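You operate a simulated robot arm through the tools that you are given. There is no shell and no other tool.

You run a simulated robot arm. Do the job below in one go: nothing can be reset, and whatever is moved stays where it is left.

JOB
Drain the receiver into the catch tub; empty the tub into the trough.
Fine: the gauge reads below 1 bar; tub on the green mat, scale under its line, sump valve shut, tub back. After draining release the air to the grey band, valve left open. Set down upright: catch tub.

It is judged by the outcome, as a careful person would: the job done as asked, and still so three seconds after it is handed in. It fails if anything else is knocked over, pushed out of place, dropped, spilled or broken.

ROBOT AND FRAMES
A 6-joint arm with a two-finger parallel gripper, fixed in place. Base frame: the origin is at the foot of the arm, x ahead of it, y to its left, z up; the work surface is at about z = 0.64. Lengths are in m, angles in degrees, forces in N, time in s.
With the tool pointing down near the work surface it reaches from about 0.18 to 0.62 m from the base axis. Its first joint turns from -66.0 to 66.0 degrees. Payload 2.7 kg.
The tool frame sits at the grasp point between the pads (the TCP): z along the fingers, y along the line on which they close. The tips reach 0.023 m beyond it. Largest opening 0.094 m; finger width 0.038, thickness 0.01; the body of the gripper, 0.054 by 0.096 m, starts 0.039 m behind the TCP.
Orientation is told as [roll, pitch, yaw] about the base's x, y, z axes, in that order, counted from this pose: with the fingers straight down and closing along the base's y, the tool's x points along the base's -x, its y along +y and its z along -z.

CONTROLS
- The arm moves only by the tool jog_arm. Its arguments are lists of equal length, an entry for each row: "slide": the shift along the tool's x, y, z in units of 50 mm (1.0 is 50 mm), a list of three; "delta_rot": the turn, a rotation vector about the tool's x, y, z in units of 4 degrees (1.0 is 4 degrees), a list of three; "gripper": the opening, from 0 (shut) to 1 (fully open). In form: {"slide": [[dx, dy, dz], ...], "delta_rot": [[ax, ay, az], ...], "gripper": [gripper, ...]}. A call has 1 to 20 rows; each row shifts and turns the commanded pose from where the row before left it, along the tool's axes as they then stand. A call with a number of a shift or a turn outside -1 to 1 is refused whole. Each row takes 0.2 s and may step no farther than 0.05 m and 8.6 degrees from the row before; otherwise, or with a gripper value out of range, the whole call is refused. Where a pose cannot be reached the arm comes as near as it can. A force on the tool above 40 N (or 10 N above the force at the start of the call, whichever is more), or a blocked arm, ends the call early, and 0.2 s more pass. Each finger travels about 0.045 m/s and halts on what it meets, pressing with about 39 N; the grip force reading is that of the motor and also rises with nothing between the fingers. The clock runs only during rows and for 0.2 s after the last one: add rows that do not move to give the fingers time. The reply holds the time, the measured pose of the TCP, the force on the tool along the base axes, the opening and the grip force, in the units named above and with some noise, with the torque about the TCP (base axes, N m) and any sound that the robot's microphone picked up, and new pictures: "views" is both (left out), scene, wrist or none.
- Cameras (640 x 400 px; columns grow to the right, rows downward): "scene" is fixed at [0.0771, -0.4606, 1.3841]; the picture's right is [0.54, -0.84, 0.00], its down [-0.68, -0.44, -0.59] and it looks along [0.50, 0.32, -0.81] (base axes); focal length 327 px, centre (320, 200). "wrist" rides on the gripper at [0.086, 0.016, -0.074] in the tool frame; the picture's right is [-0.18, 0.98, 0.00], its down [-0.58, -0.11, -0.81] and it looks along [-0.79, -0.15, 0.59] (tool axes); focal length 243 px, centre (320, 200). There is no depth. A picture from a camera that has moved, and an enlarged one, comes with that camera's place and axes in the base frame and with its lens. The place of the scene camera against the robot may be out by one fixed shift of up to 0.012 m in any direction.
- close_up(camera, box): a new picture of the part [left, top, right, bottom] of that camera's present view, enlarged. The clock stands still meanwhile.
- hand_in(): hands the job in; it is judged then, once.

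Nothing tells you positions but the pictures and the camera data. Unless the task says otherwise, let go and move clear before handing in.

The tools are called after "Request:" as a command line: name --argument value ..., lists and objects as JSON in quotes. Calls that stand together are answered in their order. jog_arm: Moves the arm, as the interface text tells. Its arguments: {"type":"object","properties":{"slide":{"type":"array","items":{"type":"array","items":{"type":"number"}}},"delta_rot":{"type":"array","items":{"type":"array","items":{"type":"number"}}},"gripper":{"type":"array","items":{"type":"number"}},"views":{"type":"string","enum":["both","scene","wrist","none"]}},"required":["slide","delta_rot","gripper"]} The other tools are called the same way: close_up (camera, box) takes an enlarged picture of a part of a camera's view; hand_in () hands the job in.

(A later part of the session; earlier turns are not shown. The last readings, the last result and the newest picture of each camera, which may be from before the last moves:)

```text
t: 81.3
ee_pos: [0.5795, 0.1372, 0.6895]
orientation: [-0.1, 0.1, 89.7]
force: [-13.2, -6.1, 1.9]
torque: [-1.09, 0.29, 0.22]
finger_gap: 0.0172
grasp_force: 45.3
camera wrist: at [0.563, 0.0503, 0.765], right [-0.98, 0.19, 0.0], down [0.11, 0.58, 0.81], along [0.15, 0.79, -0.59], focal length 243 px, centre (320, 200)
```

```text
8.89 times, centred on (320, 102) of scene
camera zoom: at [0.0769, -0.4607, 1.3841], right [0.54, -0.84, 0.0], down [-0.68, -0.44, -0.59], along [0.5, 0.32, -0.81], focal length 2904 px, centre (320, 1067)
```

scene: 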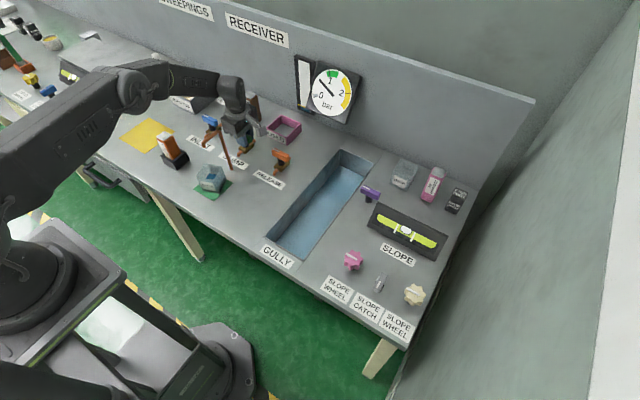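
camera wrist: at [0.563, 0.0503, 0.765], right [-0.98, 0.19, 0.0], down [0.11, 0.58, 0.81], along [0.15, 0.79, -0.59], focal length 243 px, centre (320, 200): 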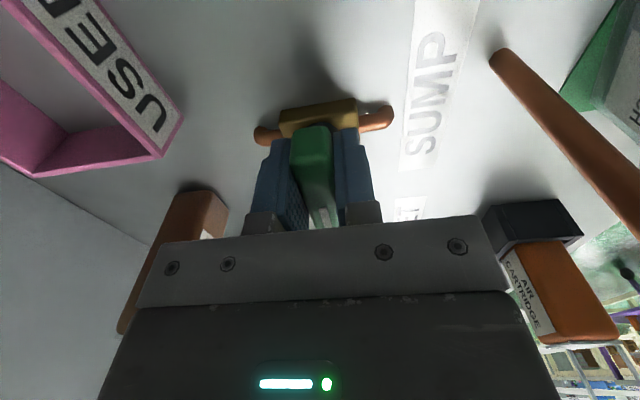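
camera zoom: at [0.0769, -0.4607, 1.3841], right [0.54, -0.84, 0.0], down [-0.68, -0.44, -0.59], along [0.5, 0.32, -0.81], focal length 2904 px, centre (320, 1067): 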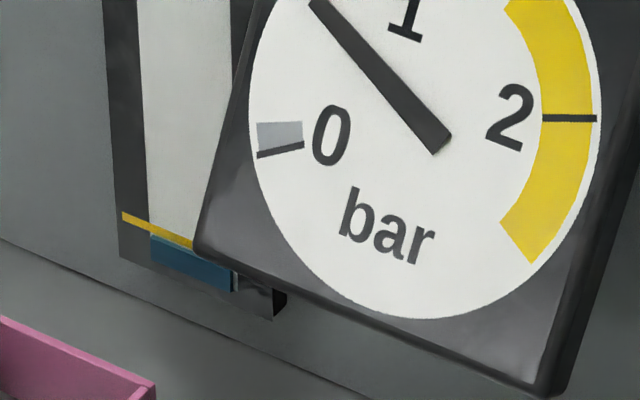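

The sump is shut, the flow has stopped and the level is just under the line. I'll open it briefly once more for a clearer margin, then shut it again.

Request:
jog_arm --slide '[[0, 0, 0], [0, 0, 0], [0, 0, 0], [0, 0, 0], [0, 0, 0], [0, 0, 0], [0, 0, 0], [0, 0, 0], [0, 0, 0], [0, 0, 0], [0, 0, 0]]' --delta_rot '[[0, 0, -1], [0, 0, -1], [0, 0, -1], [0, 0, -1], [0, 0, -1], [0, 0, 1], [0, 0, 1], [0, 0, 1], [0, 0, 1], [0, 0, 1], [0, 0, 0]]' --gripper '[0.1, 0.1, 0.1, 0.1, 0.1, 0.1, 0.1, 0.1, 0.1, 0.1, 0.1]' --views "none"

Request:
close_up --camera "scene" --box '[180, 110, 260, 210]'

Request:
close_up --camera "scene" --box '[300, 80, 340, 125]'

```text
t: 83.7
ee_pos: [0.5789, 0.1368, 0.6908]
orientation: [-0.1, 0.1, 89.8]
force: [-20.6, -13.1, 2.0]
torque: [1.04, 0.02, 0.31]
finger_gap: 0.017
grasp_force: 45.0
```

```text
4.00 times, centred on (220, 160) of scene
camera zoom: at [0.0767, -0.4609, 1.384], right [0.54, -0.84, 0.0], down [-0.68, -0.44, -0.59], along [0.5, 0.32, -0.81], focal length 1307 px, centre (720, 360)
```

zoom: 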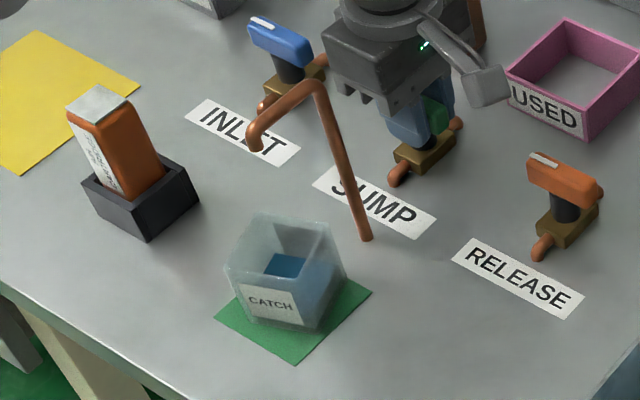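

```text
8.89 times, centred on (320, 102) of scene
camera zoom: at [0.0767, -0.4609, 1.384], right [0.54, -0.84, 0.0], down [-0.68, -0.44, -0.59], along [0.5, 0.32, -0.81], focal length 2904 px, centre (320, 1067)
```

zoom: 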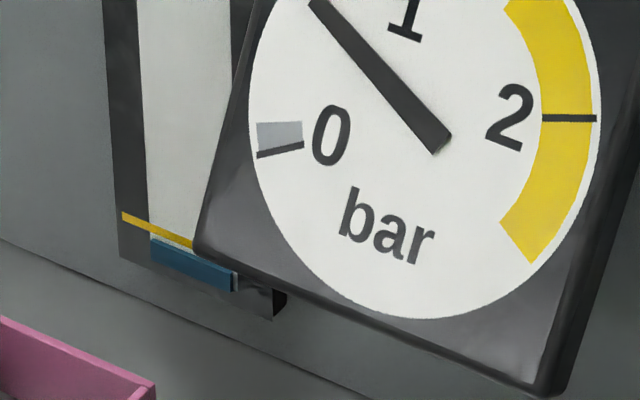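

The margin is clear and the stream is stopped. I'm letting go of the lever and rising, then I'll check it's square.

Request:
jog_arm --slide '[[0, 0, 0], [0, 0, 0], [0, 0, 0], [0, 0, 0], [0, 0, -0.6], [0, 0, -0.9], [0, 0, -0.9], [0, 0, -0.6]]' --delta_rot '[[0, 0, 0], [0, 0, 0], [0, 0, 0], [0, 0, 0], [0, 0, 0], [0, 0, 0], [0, 0, 0], [0, 0, 0]]' --gripper '[0.3, 0.45, 0.6, 0.6, 0.6, 0.6, 0.6, 0.6]'

Request:
close_up --camera "wrist" --box '[220, 0, 420, 200]'

Request:
close_up --camera "scene" --box '[195, 100, 315, 190]'

```text
t: 85.5
ee_pos: [0.579, 0.1378, 0.8408]
orientation: [-0.1, 0.2, 89.9]
force: [-0.3, 0.0, 0.7]
torque: [-0.02, -0.02, 0.0]
finger_gap: 0.0565
grasp_force: 0.1
camera wrist: at [0.5624, 0.0502, 0.9149], right [-0.98, 0.19, 0.0], down [0.11, 0.58, 0.81], along [0.15, 0.79, -0.59], focal length 243 px, centre (320, 200)
```

scene: 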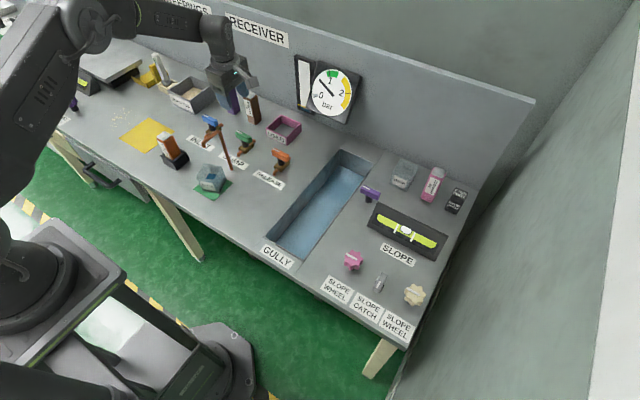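
wrist: 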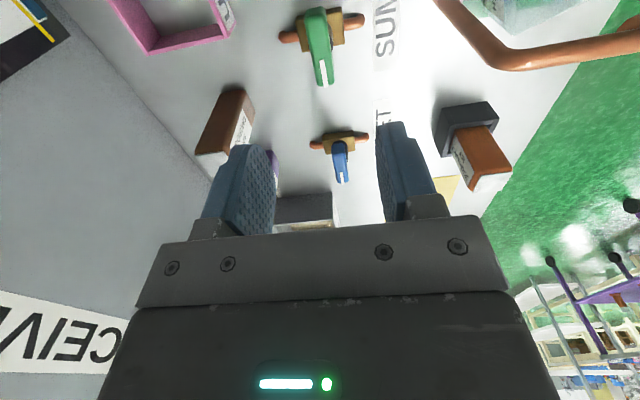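

```text
2.00 times, centred on (320, 100) of wrist
camera zoom: at [0.5624, 0.0502, 0.9149], right [-0.98, 0.19, 0.0], down [0.11, 0.58, 0.81], along [0.15, 0.79, -0.59], focal length 485 px, centre (320, 400)
```

zoom: 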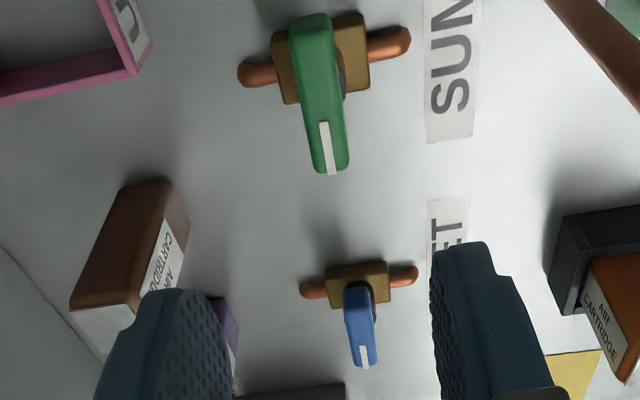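

```text
4.44 times, centred on (255, 145) of scene
camera zoom: at [0.0771, -0.4606, 1.3841], right [0.54, -0.84, 0.0], down [-0.68, -0.44, -0.59], along [0.5, 0.32, -0.81], focal length 1452 px, centre (609, 444)
```

zoom: 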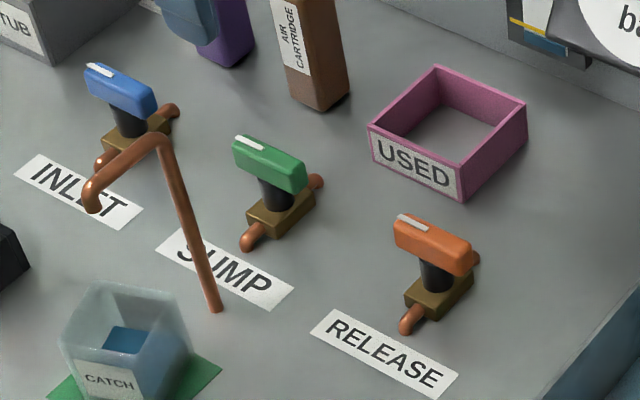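

The sump lever is back exactly as it started. Next comes the RELEASE lever at about (0.580, 0.0); I'll move above it and come down.

Request:
jog_arm --slide '[[0.92, -0.01, 0], [0.92, -0.01, 0], [0.916, 0, 0], [0, 0, 0], [0, 0, 1], [0, 0, 1], [0, 0, 0.4], [0, 0, 0]]' --delta_rot '[[0, 0, 0], [0, 0, 0], [0, 0, 0], [0, 0, 0], [0, 0, 0], [0, 0, 0], [0, 0, 0], [0, 0, 0]]' --gripper '[0.6, 0.6, 0.6, 0.6, 0.6, 0.6, 0.6, 0.6]'

Request:
close_up --camera "wrist" --box '[220, 60, 420, 240]'

```text
t: 87.3
ee_pos: [0.5821, -0.0001, 0.7204]
orientation: [-0.3, 0.1, 90.0]
force: [-0.5, 0.0, -0.5]
torque: [0.03, -0.01, 0.02]
finger_gap: 0.0565
grasp_force: 0.0
camera wrist: at [0.5645, -0.087, 0.7946], right [-0.98, 0.19, 0.0], down [0.11, 0.58, 0.81], along [0.15, 0.79, -0.59], focal length 243 px, centre (320, 200)
```

scene: 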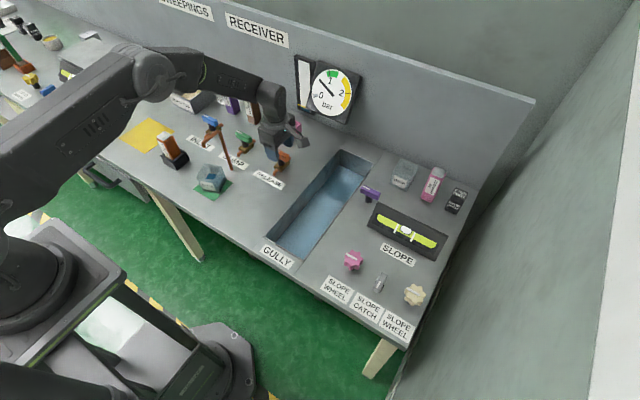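
wrist: 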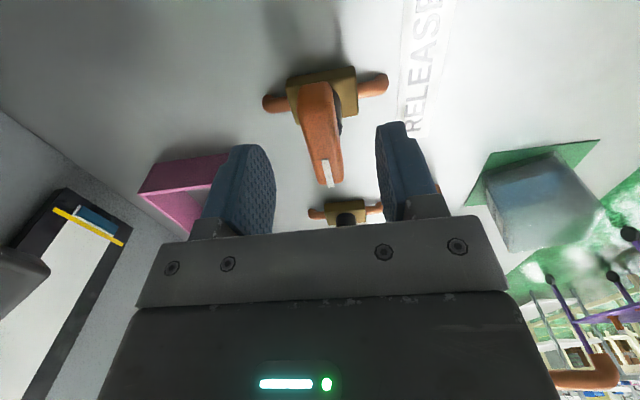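

```text
2.22 times, centred on (320, 150) of wrist
camera zoom: at [0.5645, -0.087, 0.7946], right [-0.98, 0.19, 0.0], down [0.11, 0.58, 0.81], along [0.15, 0.79, -0.59], focal length 539 px, centre (320, 311)
```

zoom: 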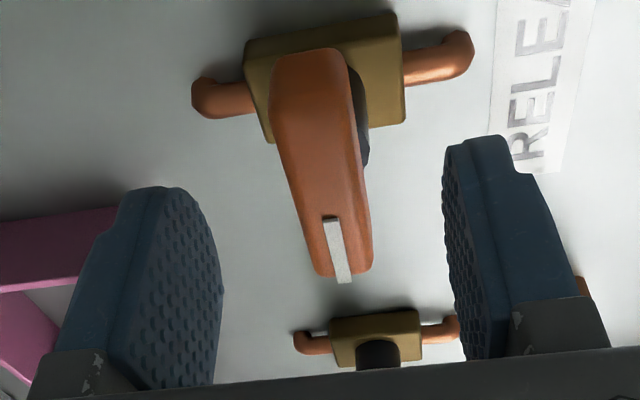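

The lever looks the same as the sump did at grip. I'll adjust by 2 mm, descend and grip it.

Request:
jog_arm --slide '[[-0.04, 0.02, 0.3], [0, 0, 0.3], [0, 0, 0], [0, 0, 0], [0, 0, 0], [0, 0, 0], [0, 0, 0]]' --delta_rot '[[0, 0, 0], [0, 0, 0], [0, 0, 0], [0, 0, 0], [0, 0, 0], [0, 0, 0], [0, 0, 0]]' --gripper '[0.6, 0.6, 0.45, 0.3, 0.15, 0.1, 0.1]' --views "none"

Request:
jog_arm --slide '[[0, 0, 0], [0, 0, 0], [0, 0, 0]]' --delta_rot '[[0, 0, -1], [0, 0, -1], [0, 0, 0]]' --gripper '[0.1, 0.1, 0.1]' --views "none"

```text
t: 88.9
ee_pos: [0.5802, 0.0012, 0.6905]
orientation: [0.0, 0.0, 90.0]
force: [-11.6, 0.7, 3.8]
torque: [-0.05, 0.35, 0.16]
finger_gap: 0.0169
grasp_force: 45.6
```

```text
t: 89.7
ee_pos: [0.5792, 0.0013, 0.6901]
orientation: [0.0, 0.2, 97.9]
force: [-19.0, -1.5, 4.6]
torque: [0.11, 0.04, -0.01]
finger_gap: 0.0167
grasp_force: 44.9
```

It turns freely anticlockwise. I'll trim the side load, open further, and watch the gauge.

Request:
jog_arm --slide '[[0, 0.024, 0], [0, 0, 0], [0, 0, 0], [0, 0, 0], [0, 0, 0]]' --delta_rot '[[0, 0, 0], [0, 0, -1], [0, 0, -1], [0, 0, -1], [0, 0, -1]]' --gripper '[0.1, 0.1, 0.1, 0.1, 0.1]' --views "both"

Request:
close_up --camera "scene" --box '[285, 40, 365, 130]'

```text
t: 90.9
ee_pos: [0.5798, 0.0015, 0.6897]
orientation: [0.0, 0.1, 113.8]
force: [1.7, -1.2, -18.7]
torque: [1.02, 0.67, 0.01]
finger_gap: 0.0169
grasp_force: 45.5
camera wrist: at [0.5991, -0.0847, 0.7644], right [-0.97, -0.23, 0.0], down [-0.14, 0.58, 0.81], along [-0.18, 0.78, -0.59], focal length 243 px, centre (320, 200)
```

scene: 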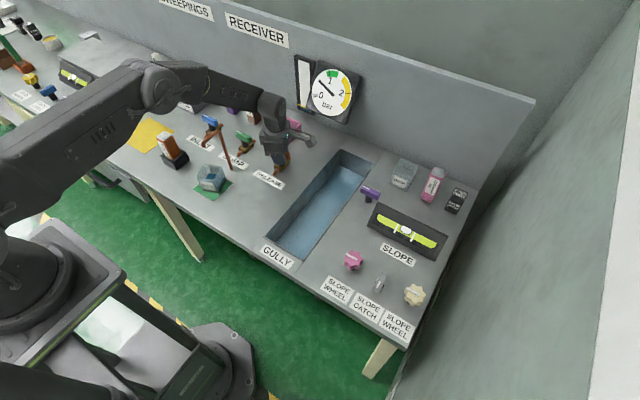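
wrist: 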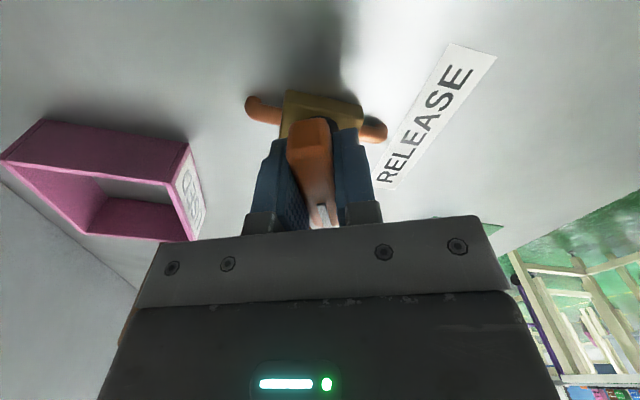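

```text
4.44 times, centred on (325, 85) of scene
camera zoom: at [0.0775, -0.4607, 1.3841], right [0.54, -0.84, 0.0], down [-0.68, -0.44, -0.59], along [0.5, 0.32, -0.81], focal length 1452 px, centre (298, 711)
```

zoom: 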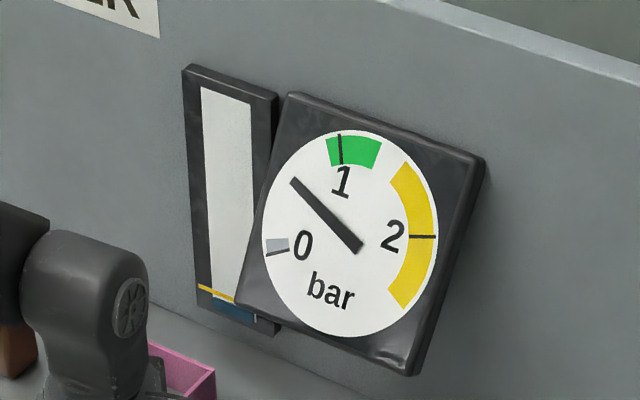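

The needle is falling, so the air is venting. I'll open further in steps.

Request:
jog_arm --slide '[[0, 0, 0.01], [0, 0, 0], [0, 0, 0], [0, 0, 0], [0, 0, 0]]' --delta_rot '[[0, 0, -1], [0, 0, -1], [0, 0, -1], [0, 0, -1], [0, 0, -1]]' --gripper '[0.1, 0.1, 0.1, 0.1, 0.1]' --views "none"

Request:
jog_arm --slide '[[0, 0, 0], [0, 0, 0], [0, 0, 0], [0, 0, 0]]' --delta_rot '[[0, 0, -1], [0, 0, -1], [0, 0, -1], [0, 0, -1]]' --gripper '[0.1, 0.1, 0.1, 0.1]' --views "both"

Request:
close_up --camera "scene" --box '[245, 40, 365, 190]'

```text
t: 92.1
ee_pos: [0.5794, 0.0001, 0.6905]
orientation: [0.0, 0.1, 133.9]
force: [-9.9, -1.7, -9.9]
torque: [0.1, 0.25, -0.03]
finger_gap: 0.0168
grasp_force: 45.3
```

```text
t: 93.1
ee_pos: [0.5785, 0.0002, 0.6905]
orientation: [0.0, 0.2, 149.9]
force: [-14.2, -7.6, -6.2]
torque: [0.1, 0.1, -0.03]
finger_gap: 0.0169
grasp_force: 45.5
camera wrist: at [0.6451, -0.0569, 0.7645], right [-0.65, -0.76, 0.0], down [-0.45, 0.39, 0.81], along [-0.61, 0.52, -0.59], focal length 243 px, centre (320, 200)
```

scene: 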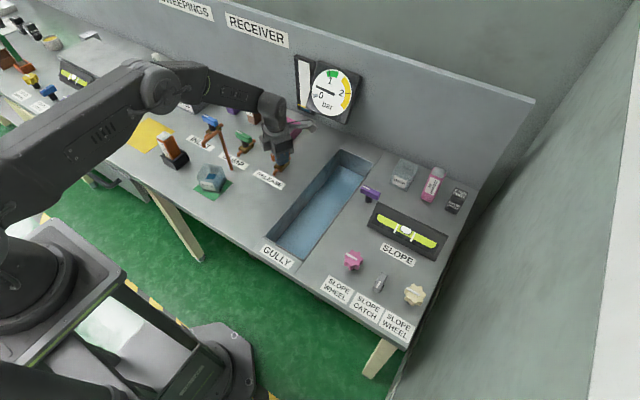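
wrist: 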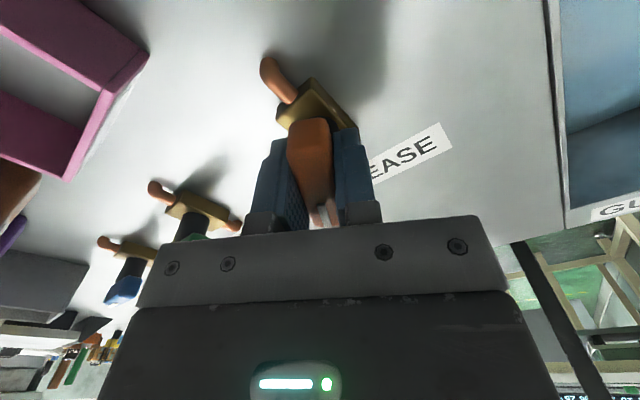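

```text
2.67 times, centred on (305, 115) of scene
camera zoom: at [0.077, -0.4608, 1.3841], right [0.54, -0.84, 0.0], down [-0.68, -0.44, -0.59], along [0.5, 0.32, -0.81], focal length 871 px, centre (360, 427)
```

zoom: 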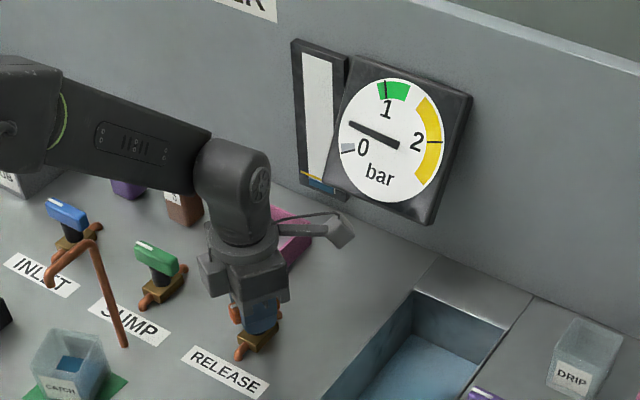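

The pressure is dropping fast towards the grey band. I'll open a bit more, to about 80°.

Request:
jog_arm --slide '[[0, 0.018, 0], [0, 0, 0], [0, 0, 0], [0, 0, 0], [0, 0, 0], [0, 0, 0]]' --delta_rot '[[0, 0, 0], [0, 0, -1], [0, 0, -1], [0, 0, -1], [0, 0, -1], [0, 0, -1]]' --gripper '[0.1, 0.1, 0.1, 0.1, 0.1, 0.1]' --views "both"

Request:
close_up --camera "scene" --box '[245, 40, 365, 190]'

```text
t: 94.5
ee_pos: [0.5792, 0.0003, 0.6906]
orientation: [-0.1, 0.3, 169.9]
force: [-9.5, -5.9, -12.1]
torque: [0.25, -0.05, -0.04]
finger_gap: 0.0167
grasp_force: 44.8
camera wrist: at [0.6605, -0.031, 0.7646], right [-0.35, -0.94, 0.0], down [-0.56, 0.21, 0.8], along [-0.75, 0.28, -0.59], focal length 243 px, centre (320, 200)
```

scene: 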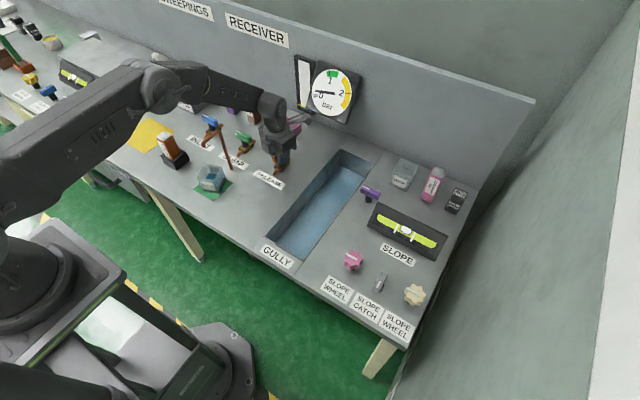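
wrist: 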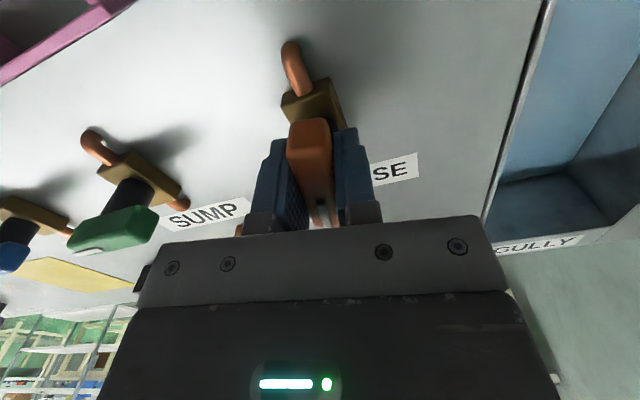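

```text
2.67 times, centred on (305, 115) of scene
camera zoom: at [0.0772, -0.4608, 1.3841], right [0.54, -0.84, 0.0], down [-0.68, -0.44, -0.59], along [0.5, 0.32, -0.81], focal length 871 px, centre (360, 427)
```

zoom: 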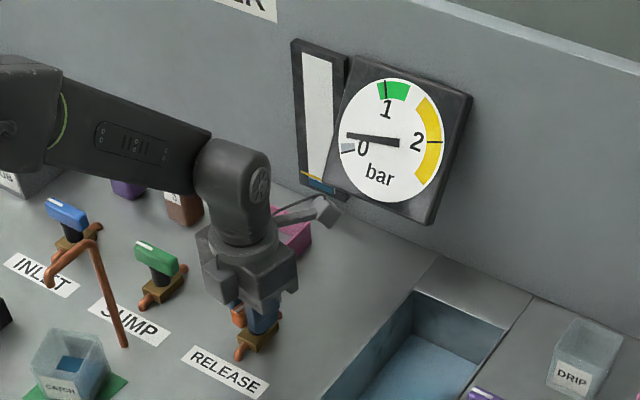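

Nearly at zero. I'll turn the last bit, let go, and lift away, leaving the release valve open.

Request:
jog_arm --slide '[[0, 0, 0], [0, 0, 0], [0, 0, 0], [0, 0, 0], [0, 0, 0], [0, 0, 0], [0, 0, -0.6], [0, 0, -1], [0, 0, -1], [0, 0, -1], [0, 0, -1], [0, 0, -0.6]]' --delta_rot '[[0, 0, -1], [0, 0, -0.8], [0, 0, 0], [0, 0, 0], [0, 0, 0], [0, 0, 0], [0, 0, 0], [0, 0, 0], [0, 0, 0], [0, 0, 0], [0, 0, 0], [0, 0, 0]]' --gripper '[0.1, 0.1, 0.3, 0.45, 0.6, 0.6, 0.6, 0.6, 0.6, 0.8, 1, 1]'

Request:
close_up --camera "scene" --box '[285, 40, 365, 130]'

Request:
close_up --camera "scene" --box '[195, 100, 315, 210]'

```text
t: 97.1
ee_pos: [0.5779, 0.0008, 0.9515]
orientation: [0.1, 0.2, 177.1]
force: [-0.9, 0.2, -0.4]
torque: [0.0, 0.02, -0.01]
finger_gap: 0.094
grasp_force: 0.0
camera wrist: at [0.6639, -0.0202, 1.0257], right [-0.23, -0.97, 0.0], down [-0.58, 0.14, 0.8], along [-0.78, 0.19, -0.59], focal length 243 px, centre (320, 200)
```

scene: 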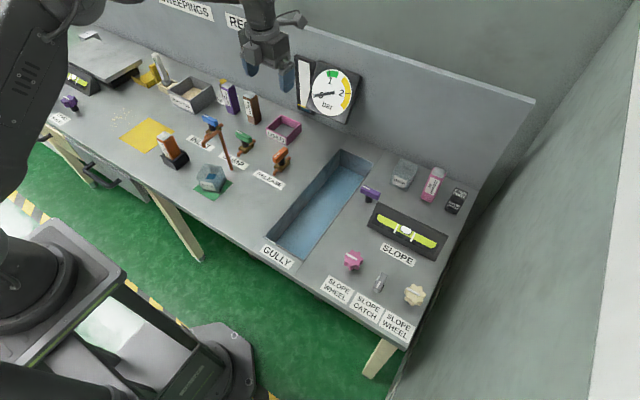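
wrist: 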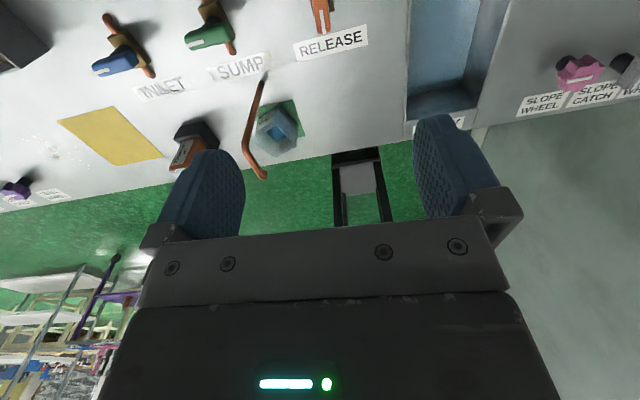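

```text
4.44 times, centred on (325, 85) of scene
camera zoom: at [0.0771, -0.4606, 1.3841], right [0.54, -0.84, 0.0], down [-0.68, -0.44, -0.59], along [0.5, 0.32, -0.81], focal length 1452 px, centre (298, 711)
```

zoom: 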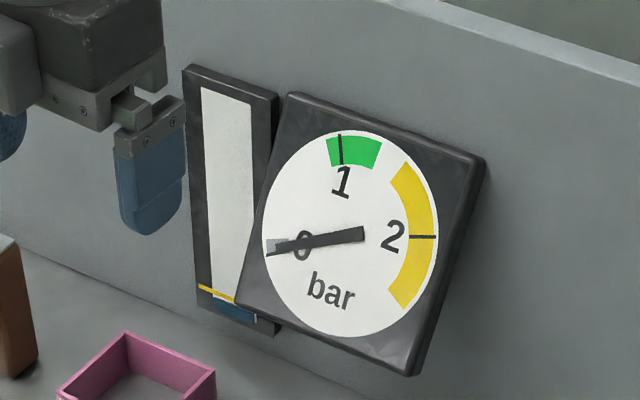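

```text
3.64 times, centred on (255, 155) of scene
camera zoom: at [0.0771, -0.4606, 1.3841], right [0.54, -0.84, 0.0], down [-0.68, -0.44, -0.59], along [0.5, 0.32, -0.81], focal length 1188 px, centre (556, 364)
```

zoom: 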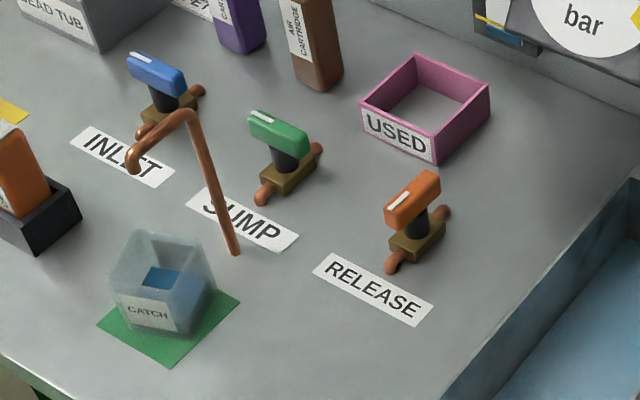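

The gauge sits at 0 in the grey band with the release valve open, and the sump is shut. Next I'll go back to the mat side and get the wrist into the horizontal pose again to pick up the tub.

Request:
jog_arm --slide '[[-0.71, -0.297, 0.1], [-0.71, -0.297, 0.1], [-0.71, -0.297, 0.1], [-0.71, -0.297, 0.1], [-0.71, -0.297, 0.1], [-0.71, -0.297, 0.1], [0, 0, 0], [0, 0, 0], [0, 0, 0], [0, 0, 0], [0, 0, 0], [0, 0, 0], [0, 0, 0], [0, 0, 0], [0, 0, 0], [0, 0, 0], [0, 0, 0], [0, 0, 0], [0, 0, 0], [0, 0, 0]]' --delta_rot '[[0, 0, 0], [0, 0, 0], [0, 0, 0], [0, 0, 0], [0, 0, 0], [0, 0, 0], [0, 0, 1], [0, 0, 1], [0, 0, 1], [0, 0, 1], [0, 0, 1], [0, 0, 1], [0, 0, 1], [0, 0, 1], [0, 0, 1], [0, 0, 1], [0, 0, 1], [0, 0, 1], [0, 0, 1], [0, 0, 1]]' --gripper '[1, 1, 1, 1, 1, 1, 1, 1, 1, 1, 1, 1, 1, 1, 1, 1, 1, 1, 1, 1]' --views "none"

Request:
jog_arm --slide '[[0, 0, 0], [0, 0, 0], [0, 0, 0], [0, 0, 0], [0, 0, 0], [0, 0, 0], [0, 0, 0], [0, 0, 0], [0, 0, 0], [0, 0, 0], [0, 0, 0], [0, 0, 0], [0, 0, 0], [0, 0, 0], [0, 0, 0], [0, 0, 0], [0, 0, 0], [0, 0, 0], [0, 0, 0], [0, 0, 0]]' --delta_rot '[[0, 0, 1], [0, 0, 1], [0, 0, 1], [0, 0, 1], [0, 0, 1], [0, 0, 1], [0, 0, 1], [0, 0, 1], [0, 0, 1], [0, 0, 1], [0, 0, 1], [0, 0, 1], [0, 0, 1], [0, 0, 1], [0, 0, 1], [0, 0, 1], [0, 0, 1], [0, 0, 1], [0, 0, 1], [0, 0, 1]]' --gripper '[1, 1, 1, 1, 1, 1, 1, 1, 1, 1, 1, 1, 1, 1, 1, 1, 1, 1, 1, 1]' --views "none"

Request:
jog_arm --slide '[[0, 0, 0], [0, 0, 0], [0, 0, 0], [0, 0, 0], [0, 0, 0]]' --delta_rot '[[0, 0, 1], [0, 0, 1], [0, 0, 1], [0, 0, 1], [0, 0, 1]]' --gripper '[1, 1, 1, 1, 1]'

```text
t: 101.3
ee_pos: [0.3703, 0.1002, 0.9197]
orientation: [-0.2, 0.2, 121.0]
force: [0.0, 0.0, 0.7]
torque: [0.04, 0.02, 0.0]
finger_gap: 0.0939
grasp_force: 0.0
```

```text
t: 105.5
ee_pos: [0.3705, 0.1005, 0.92]
orientation: [-0.3, -0.2, 41.0]
force: [-0.8, -0.5, 0.2]
torque: [0.0, -0.02, -0.02]
finger_gap: 0.0939
grasp_force: 0.1
```

```text
t: 106.7
ee_pos: [0.3706, 0.1003, 0.9186]
orientation: [-0.1, -0.2, 21.0]
force: [-0.5, 0.0, 0.2]
torque: [-0.01, -0.02, 0.0]
finger_gap: 0.0938
grasp_force: 0.0
camera wrist: at [0.2826, 0.0841, 0.9933], right [-0.18, 0.98, 0.0], down [0.58, 0.11, 0.81], along [0.8, 0.14, -0.59], focal length 243 px, centre (320, 200)
```

scene: 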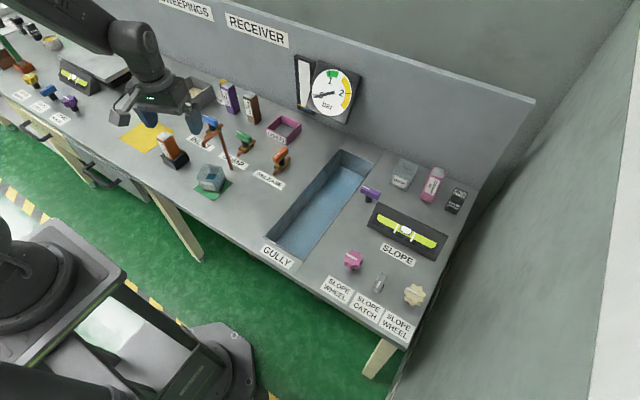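
wrist: 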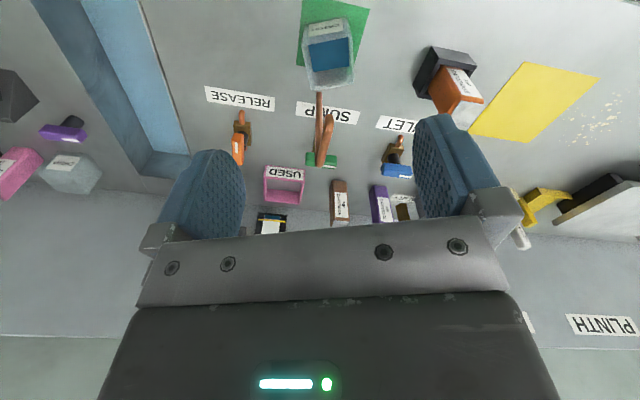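

I'm swinging into the horizontal pose.

Request:
jog_arm --slide '[[0, 0, 0], [0, 0, 0], [0, 0, 0], [0, 0, 0], [0, 0, 0], [0, 0, 0], [0, 0, 0], [0, 0, 0], [0, 0, 0], [0, 0, 0], [0, 0, 0], [0, 0, 0], [0, 0, 0], [0, 0, 0], [0, 0, 0], [0, 0, 0], [0, 0, 0], [0, 0, 0], [0, 0, 0], [0, 0, 0]]' --delta_rot '[[-0.574, 0, 0.819], [-0.574, 0, 0.819], [-0.574, 0, 0.819], [-0.574, 0, 0.819], [-0.574, 0, 0.819], [-0.574, 0, 0.819], [-0.574, 0, 0.819], [-0.574, 0, 0.819], [-0.574, 0, 0.819], [-0.574, 0, 0.819], [-0.574, 0, 0.819], [-0.574, 0, 0.819], [-0.574, 0, 0.819], [-0.574, 0, 0.819], [-0.574, 0, 0.819], [-0.574, 0, 0.819], [-0.574, 0, 0.819], [-0.574, 0, 0.819], [-0.574, 0, 0.819], [-0.574, 0, 0.819]]' --gripper '[1, 1, 1, 1, 1, 1, 1, 1, 1, 1, 1, 1, 1, 1, 1, 1, 1, 1, 1, 1]' --views "none"

Request:
jog_arm --slide '[[0, 0, 0], [0, 0, 0], [0, 0, 0], [0, 0, 0], [0, 0, 0], [0, 0, 0], [0, 0, 0], [0, 0, 0], [0, 0, 0], [0, 0, 0], [0, 0, 0], [0, 0, 0], [0, 0, 0], [0, 0, 0], [0, 0, 0], [0, 0, 0], [0, 0, 0], [0, 0, 0], [0, 0, 0], [0, 0, 0]]' --delta_rot '[[-0.574, 0, 0.819], [-0.574, 0, 0.819], [-0.574, 0, 0.819], [-0.574, 0, 0.819], [-0.574, 0, 0.819], [-0.574, 0, 0.819], [-0.574, 0, 0.819], [-0.574, 0, 0.819], [-0.574, 0, 0.819], [-0.574, 0, 0.819], [-0.574, 0, 0.819], [-0.574, 0, 0.819], [-0.574, 0, 0.819], [-0.574, 0, 0.819], [-0.574, 0, 0.819], [-0.574, 0, 0.819], [-0.574, 0, 0.819], [-0.574, 0, 0.819], [-0.574, 0, 0.819], [-0.574, 0, 0.819]]' --gripper '[1, 1, 1, 1, 1, 1, 1, 1, 1, 1, 1, 1, 1, 1, 1, 1, 1, 1, 1, 1]' --views "none"

Request:
jog_arm --slide '[[0, 0, 0], [0, 0, 0], [0, 0, 0], [0, 0, 0], [0, 0, 0]]' --delta_rot '[[-0.574, 0, 0.819], [-0.574, 0, 0.819], [-0.574, 0, 0.819], [-0.574, 0, 0.819], [-0.574, 0, 0.819]]' --gripper '[1, 1, 1, 1, 1]'

```text
t: 110.9
ee_pos: [0.3706, 0.1004, 0.9202]
orientation: [38.0, 22.7, -40.0]
force: [0.0, 0.0, 0.3]
torque: [0.02, 0.01, 0.02]
finger_gap: 0.094
grasp_force: 0.1
```

```text
t: 115.1
ee_pos: [0.3704, 0.0999, 0.9191]
orientation: [28.8, 65.9, -116.0]
force: [-0.4, -0.4, 0.7]
torque: [0.01, -0.01, 0.04]
finger_gap: 0.094
grasp_force: 0.0
```

```text
t: 116.3
ee_pos: [0.3702, 0.0996, 0.9199]
orientation: [-0.3, 70.2, -159.5]
force: [0.0, 0.0, 0.5]
torque: [0.01, 0.03, -0.03]
finger_gap: 0.094
grasp_force: 0.1
camera wrist: at [0.3371, 0.07, 1.0261], right [0.29, -0.94, -0.17], down [-0.93, -0.24, -0.27], along [0.22, 0.24, -0.95], focal length 243 px, centre (320, 200)
```

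scene: 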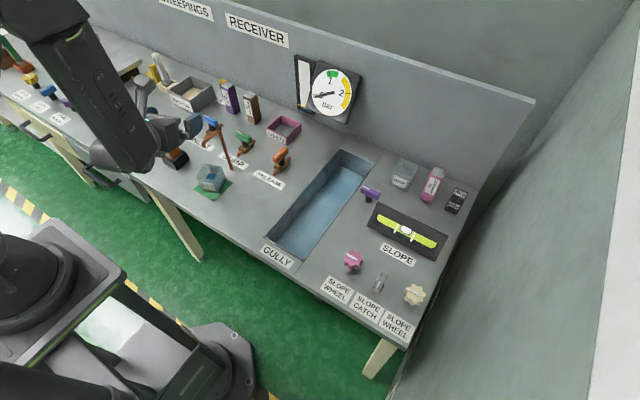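
wrist: 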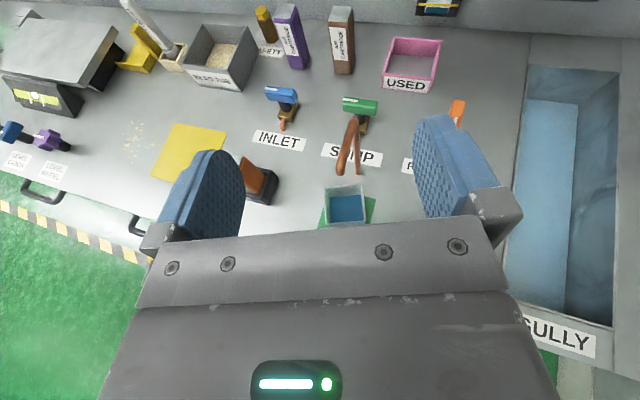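

The pose is good. I'll come down in front of the mat along the way I left.

Request:
jog_arm --slide '[[-0.124, -0.056, -0.341], [-0.844, 0, 0.307], [-0.844, 0, 0.307], [-0.844, 0, 0.307], [-0.844, 0, 0.307], [-0.844, 0, 0.307], [0, 0, 0]]' --delta_rot '[[0, 0, -0.07], [0, 0, 0], [0, 0, 0], [0, 0, 0], [0, 0, 0], [0, 0, 0], [0, 0, 0]]' --gripper '[1, 1, 1, 1, 1, 1, 1]'

Request:
close_up --camera "wrist" --box '[160, 0, 480, 240]'

```text
t: 117.9
ee_pos: [0.36, 0.0946, 0.6925]
orientation: [0.8, 70.3, -158.3]
force: [0.1, -0.7, -1.0]
torque: [0.0, 0.0, -0.01]
finger_gap: 0.094
grasp_force: 0.1
out of reach, approached as far as the arm can: row 1
camera wrist: at [0.3267, 0.0663, 0.7984], right [0.29, -0.94, -0.17], down [-0.93, -0.24, -0.28], along [0.22, 0.24, -0.95], focal length 243 px, centre (320, 200)
```

scene: 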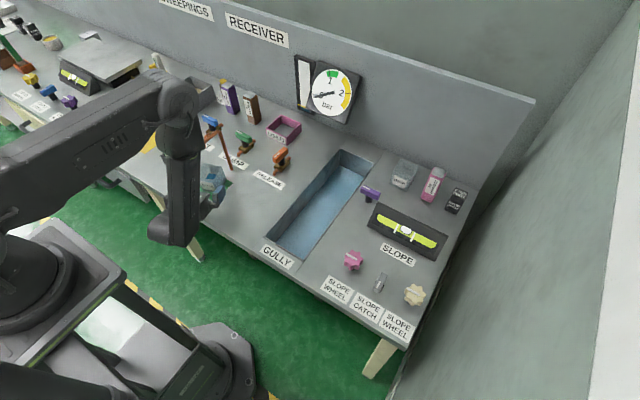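
wrist: 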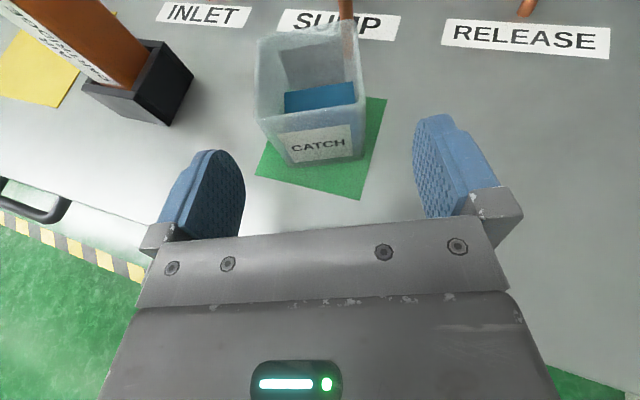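

```text
1.67 times, centred on (320, 120) of wrist
camera zoom: at [0.3267, 0.0663, 0.7984], right [0.29, -0.94, -0.17], down [-0.93, -0.24, -0.28], along [0.22, 0.24, -0.95], focal length 404 px, centre (320, 333)
```

zoom: 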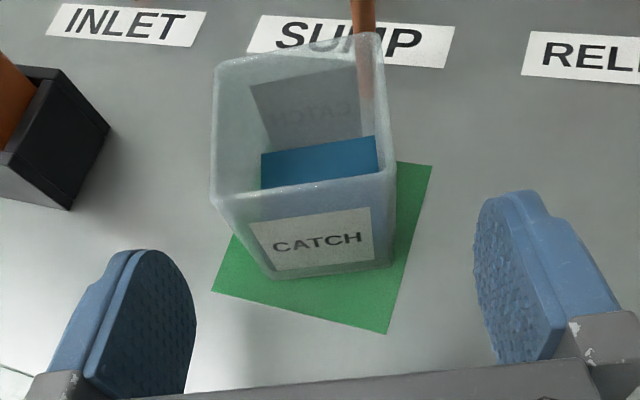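

The tub is upright with water about halfway up. I'll align 4 mm left, go forward around it and down to the grasp height.

Request:
jog_arm --slide '[[0, -0.08, 0], [0.171, 0, 0.47], [0.171, 0, 0.47], [-0.32, 0, 0.116], [0, 0, 0]]' --delta_rot '[[-0.165, 0, 0.11], [0, 0, 0], [0, 0, 0], [0, 0, 0], [0, 0, 0]]' --gripper '[1, 1, 1, 1, 1]'

Request:
close_up --camera "wrist" --box '[160, 0, 480, 240]'

```text
t: 119.1
ee_pos: [0.4053, 0.1156, 0.6762]
orientation: [0.0, 70.2, -159.7]
force: [0.2, -0.2, 0.4]
torque: [-0.02, -0.02, 0.03]
finger_gap: 0.0938
grasp_force: 0.0
camera wrist: at [0.3729, 0.0872, 0.7823], right [0.28, -0.94, -0.17], down [-0.93, -0.23, -0.28], along [0.22, 0.24, -0.95], focal length 243 px, centre (320, 200)
```

scene: 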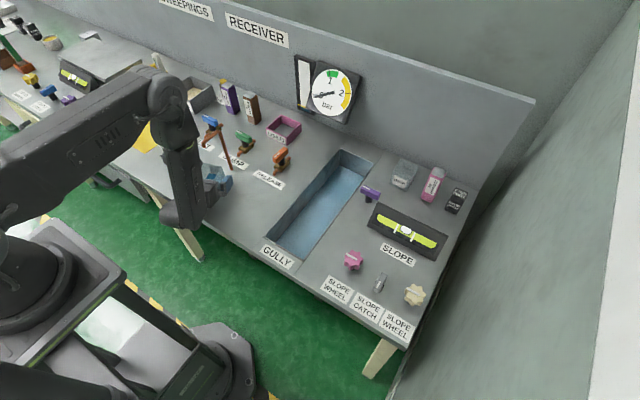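
wrist: 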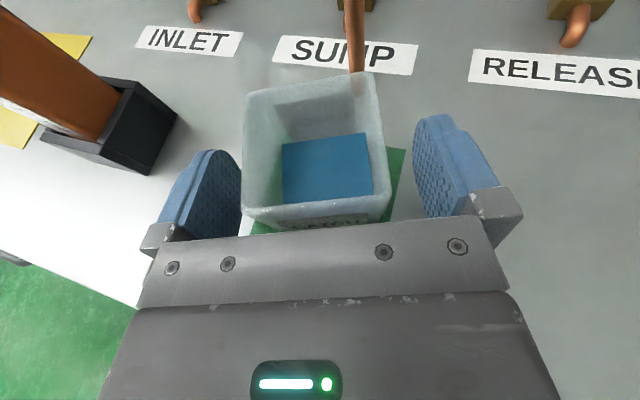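

```text
1.67 times, centred on (320, 120) of wrist
camera zoom: at [0.3729, 0.0872, 0.7823], right [0.28, -0.94, -0.17], down [-0.93, -0.23, -0.28], along [0.22, 0.24, -0.95], focal length 404 px, centre (320, 333)
```

zoom: 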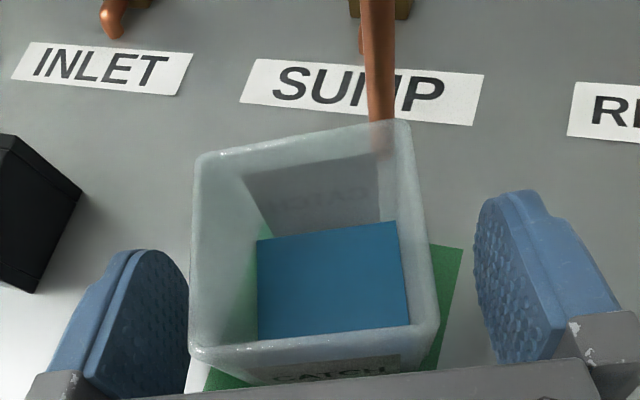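

The alignment matches the earlier grasp. I'm closing on the tub.

Request:
jog_arm --slide '[[0, 0, 0], [0, 0, 0], [0, 0, 0], [0, 0, 0], [0, 0, 0], [0, 0, 0]]' --delta_rot '[[0, 0, 0], [0, 0, 0], [0, 0, 0], [0, 0, 0], [0, 0, 0], [0, 0, 0]]' --gripper '[0.8, 0.65, 0.55, 0.5, 0.45, 0.45]' --views "wrist"

```text
t: 120.5
ee_pos: [0.406, 0.1168, 0.6758]
orientation: [0.1, 70.3, -159.7]
force: [0.1, -0.6, -0.6]
torque: [-0.02, -0.05, 0.01]
finger_gap: 0.0557
grasp_force: 38.9
camera wrist: at [0.3727, 0.0871, 0.7823], right [0.28, -0.94, -0.17], down [-0.93, -0.23, -0.28], along [0.22, 0.24, -0.95], focal length 243 px, centre (320, 200)
```

wrist: 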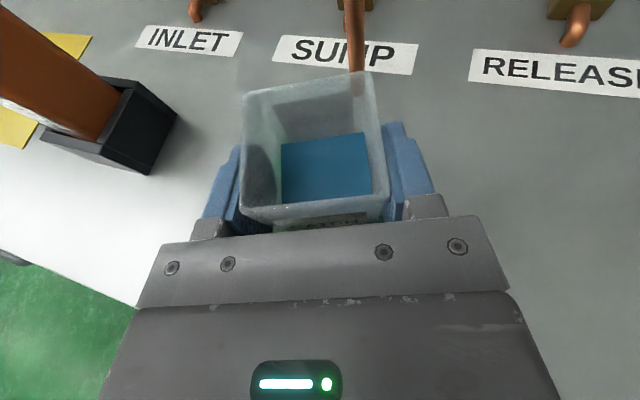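

I have a firm hold. I'll lift slowly, back out from the spout, and swing toward the gully side in small steps, keeping the tub level.

Request:
jog_arm --slide '[[0.188, 0, -0.0685], [0.188, 0, -0.0685], [0, 0, 0], [-0.069, 0.0225, -0.19], [-0.069, 0.0225, -0.19], [0, 0, 0], [-0.0254, 0.2603, -0.07], [-0.0225, 0.2626, -0.0619], [-0.0195, 0.2646, -0.0536], [-0.0165, 0.2664, -0.0453], [-0.0135, 0.2679, -0.037], [-0.0104, 0.269, -0.0286], [-0.0074, 0.2699, -0.0202], [-0.0043, 0.2704, -0.0118], [-0.0012, 0.2707, -0.0034], [0.0018, 0.2707, 0.0051], [0, 0, 0]]' --delta_rot '[[0, 0, 0], [0, 0, 0], [0, 0, 0], [0, 0, 0], [0, 0, 0], [0, 0, 0], [-0.446, 0, 0.162], [-0.446, 0, 0.162], [-0.446, 0, 0.162], [-0.446, 0, 0.162], [-0.446, 0, 0.162], [-0.446, 0, 0.162], [-0.446, 0, 0.162], [-0.446, 0, 0.162], [-0.446, 0, 0.162], [-0.446, 0, 0.162], [0, 0, 0]]' --gripper '[0.45, 0.45, 0.45, 0.45, 0.45, 0.45, 0.45, 0.45, 0.45, 0.45, 0.45, 0.45, 0.45, 0.45, 0.45, 0.45, 0.45]'

Request:
close_up --camera "scene" --box '[180, 110, 340, 230]'

```text
t: 124.1
ee_pos: [0.3979, -0.0281, 0.6962]
orientation: [-0.1, 70.4, -179.0]
force: [0.0, -1.0, -0.1]
torque: [0.0, -0.01, 0.0]
finger_gap: 0.0554
grasp_force: 38.8
camera wrist: at [0.3567, -0.0451, 0.8022], right [-0.04, -0.98, -0.17], down [-0.96, 0.09, -0.28], along [0.29, 0.16, -0.95], focal length 243 px, centre (320, 200)
```

scene: 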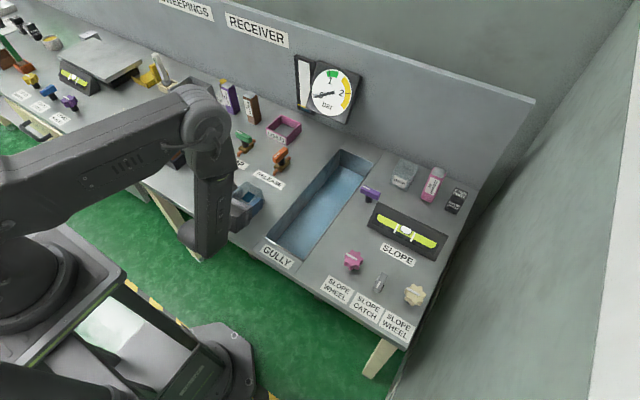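
wrist: 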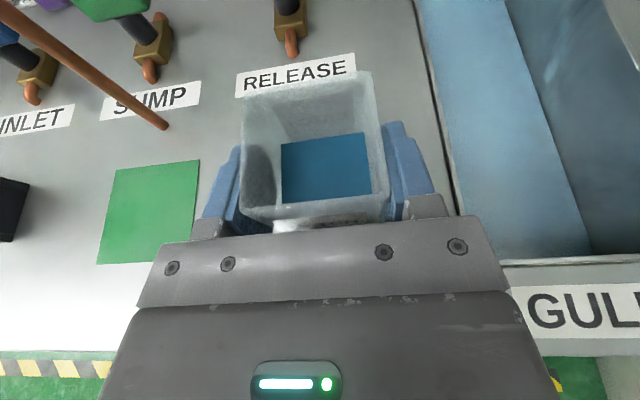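

```text
3.33 times, centred on (260, 170) of scene
camera zoom: at [0.0771, -0.4607, 1.3841], right [0.54, -0.84, 0.0], down [-0.68, -0.44, -0.59], along [0.5, 0.32, -0.81], focal length 1089 px, centre (520, 300)
```

zoom: 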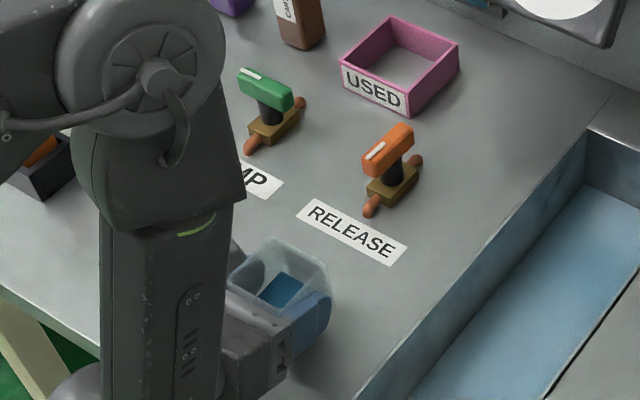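

The tub is level and nothing has spilled. I'll raise it and carry it over the gully, to about (0.45, -0.155).

Request:
jog_arm --slide '[[0.263, 0, -0.095], [0.263, 0, -0.095], [0.263, 0, -0.095], [0.263, 0, -0.095], [0.263, 0, -0.095], [0.263, 0, -0.095], [0, 0, 0], [0.0445, 0.3175, 0.122], [0.0445, 0.3175, 0.122], [0.0445, 0.3175, 0.122], [0.0445, 0.3175, 0.122], [0.0445, 0.3175, 0.122], [0.0445, 0.3175, 0.122], [0.0445, 0.3175, 0.122], [0.0445, 0.3175, 0.122], [0, 0, 0]]' --delta_rot '[[0, 0, 0], [0, 0, 0], [0, 0, 0], [0, 0, 0], [0, 0, 0], [0, 0, 0], [0, 0, 0], [0, 0, 0], [0, 0, 0], [0, 0, 0], [0, 0, 0], [0, 0, 0], [0, 0, 0], [0, 0, 0], [0, 0, 0], [0, 0, 0]]' --gripper '[0.45, 0.45, 0.45, 0.45, 0.45, 0.45, 0.45, 0.45, 0.45, 0.45, 0.45, 0.45, 0.45, 0.45, 0.45, 0.45]'

Request:
close_up --camera "scene" --box '[220, 130, 440, 290]'

```text
t: 127.5
ee_pos: [0.4521, -0.1535, 0.7803]
orientation: [-0.2, 70.2, -178.9]
force: [0.2, -0.1, -0.7]
torque: [0.01, -0.03, 0.01]
finger_gap: 0.0554
grasp_force: 39.1
camera wrist: at [0.4105, -0.171, 0.8864], right [-0.04, -0.98, -0.17], down [-0.96, 0.09, -0.27], along [0.29, 0.16, -0.95], focal length 243 px, centre (320, 200)
```

scene: 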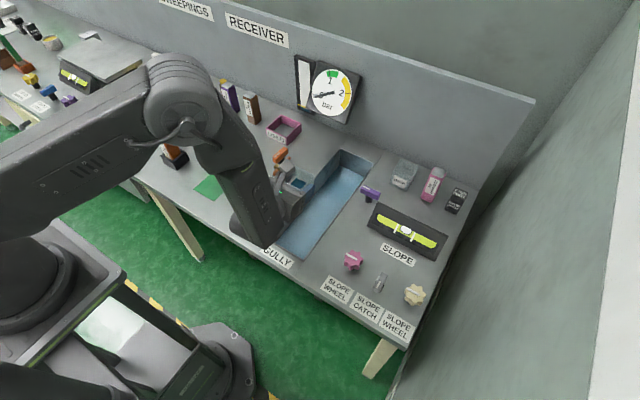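
wrist: 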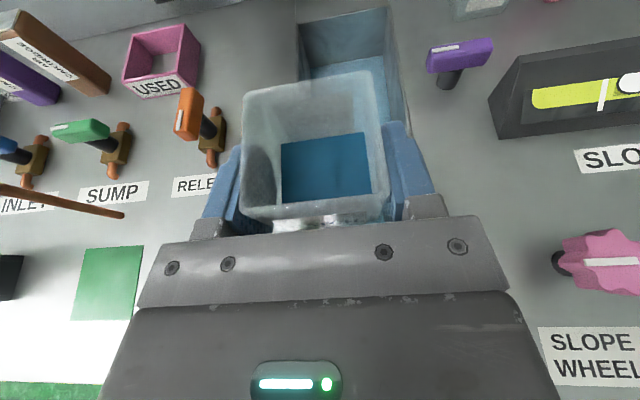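

```text
2.50 times, centred on (330, 210) of scene
camera zoom: at [0.0771, -0.4607, 1.3841], right [0.54, -0.84, 0.0], down [-0.68, -0.44, -0.59], along [0.5, 0.32, -0.81], focal length 817 px, centre (295, 175)
```

zoom: 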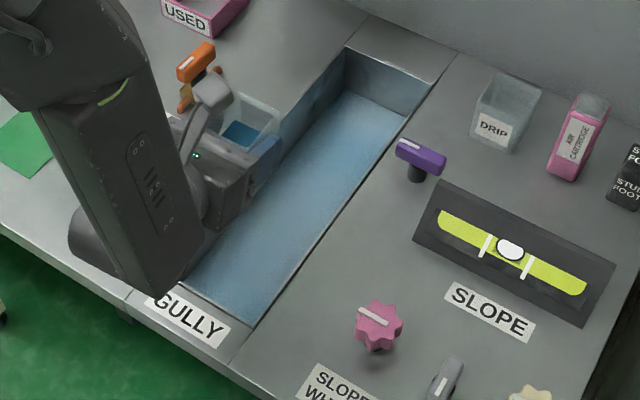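

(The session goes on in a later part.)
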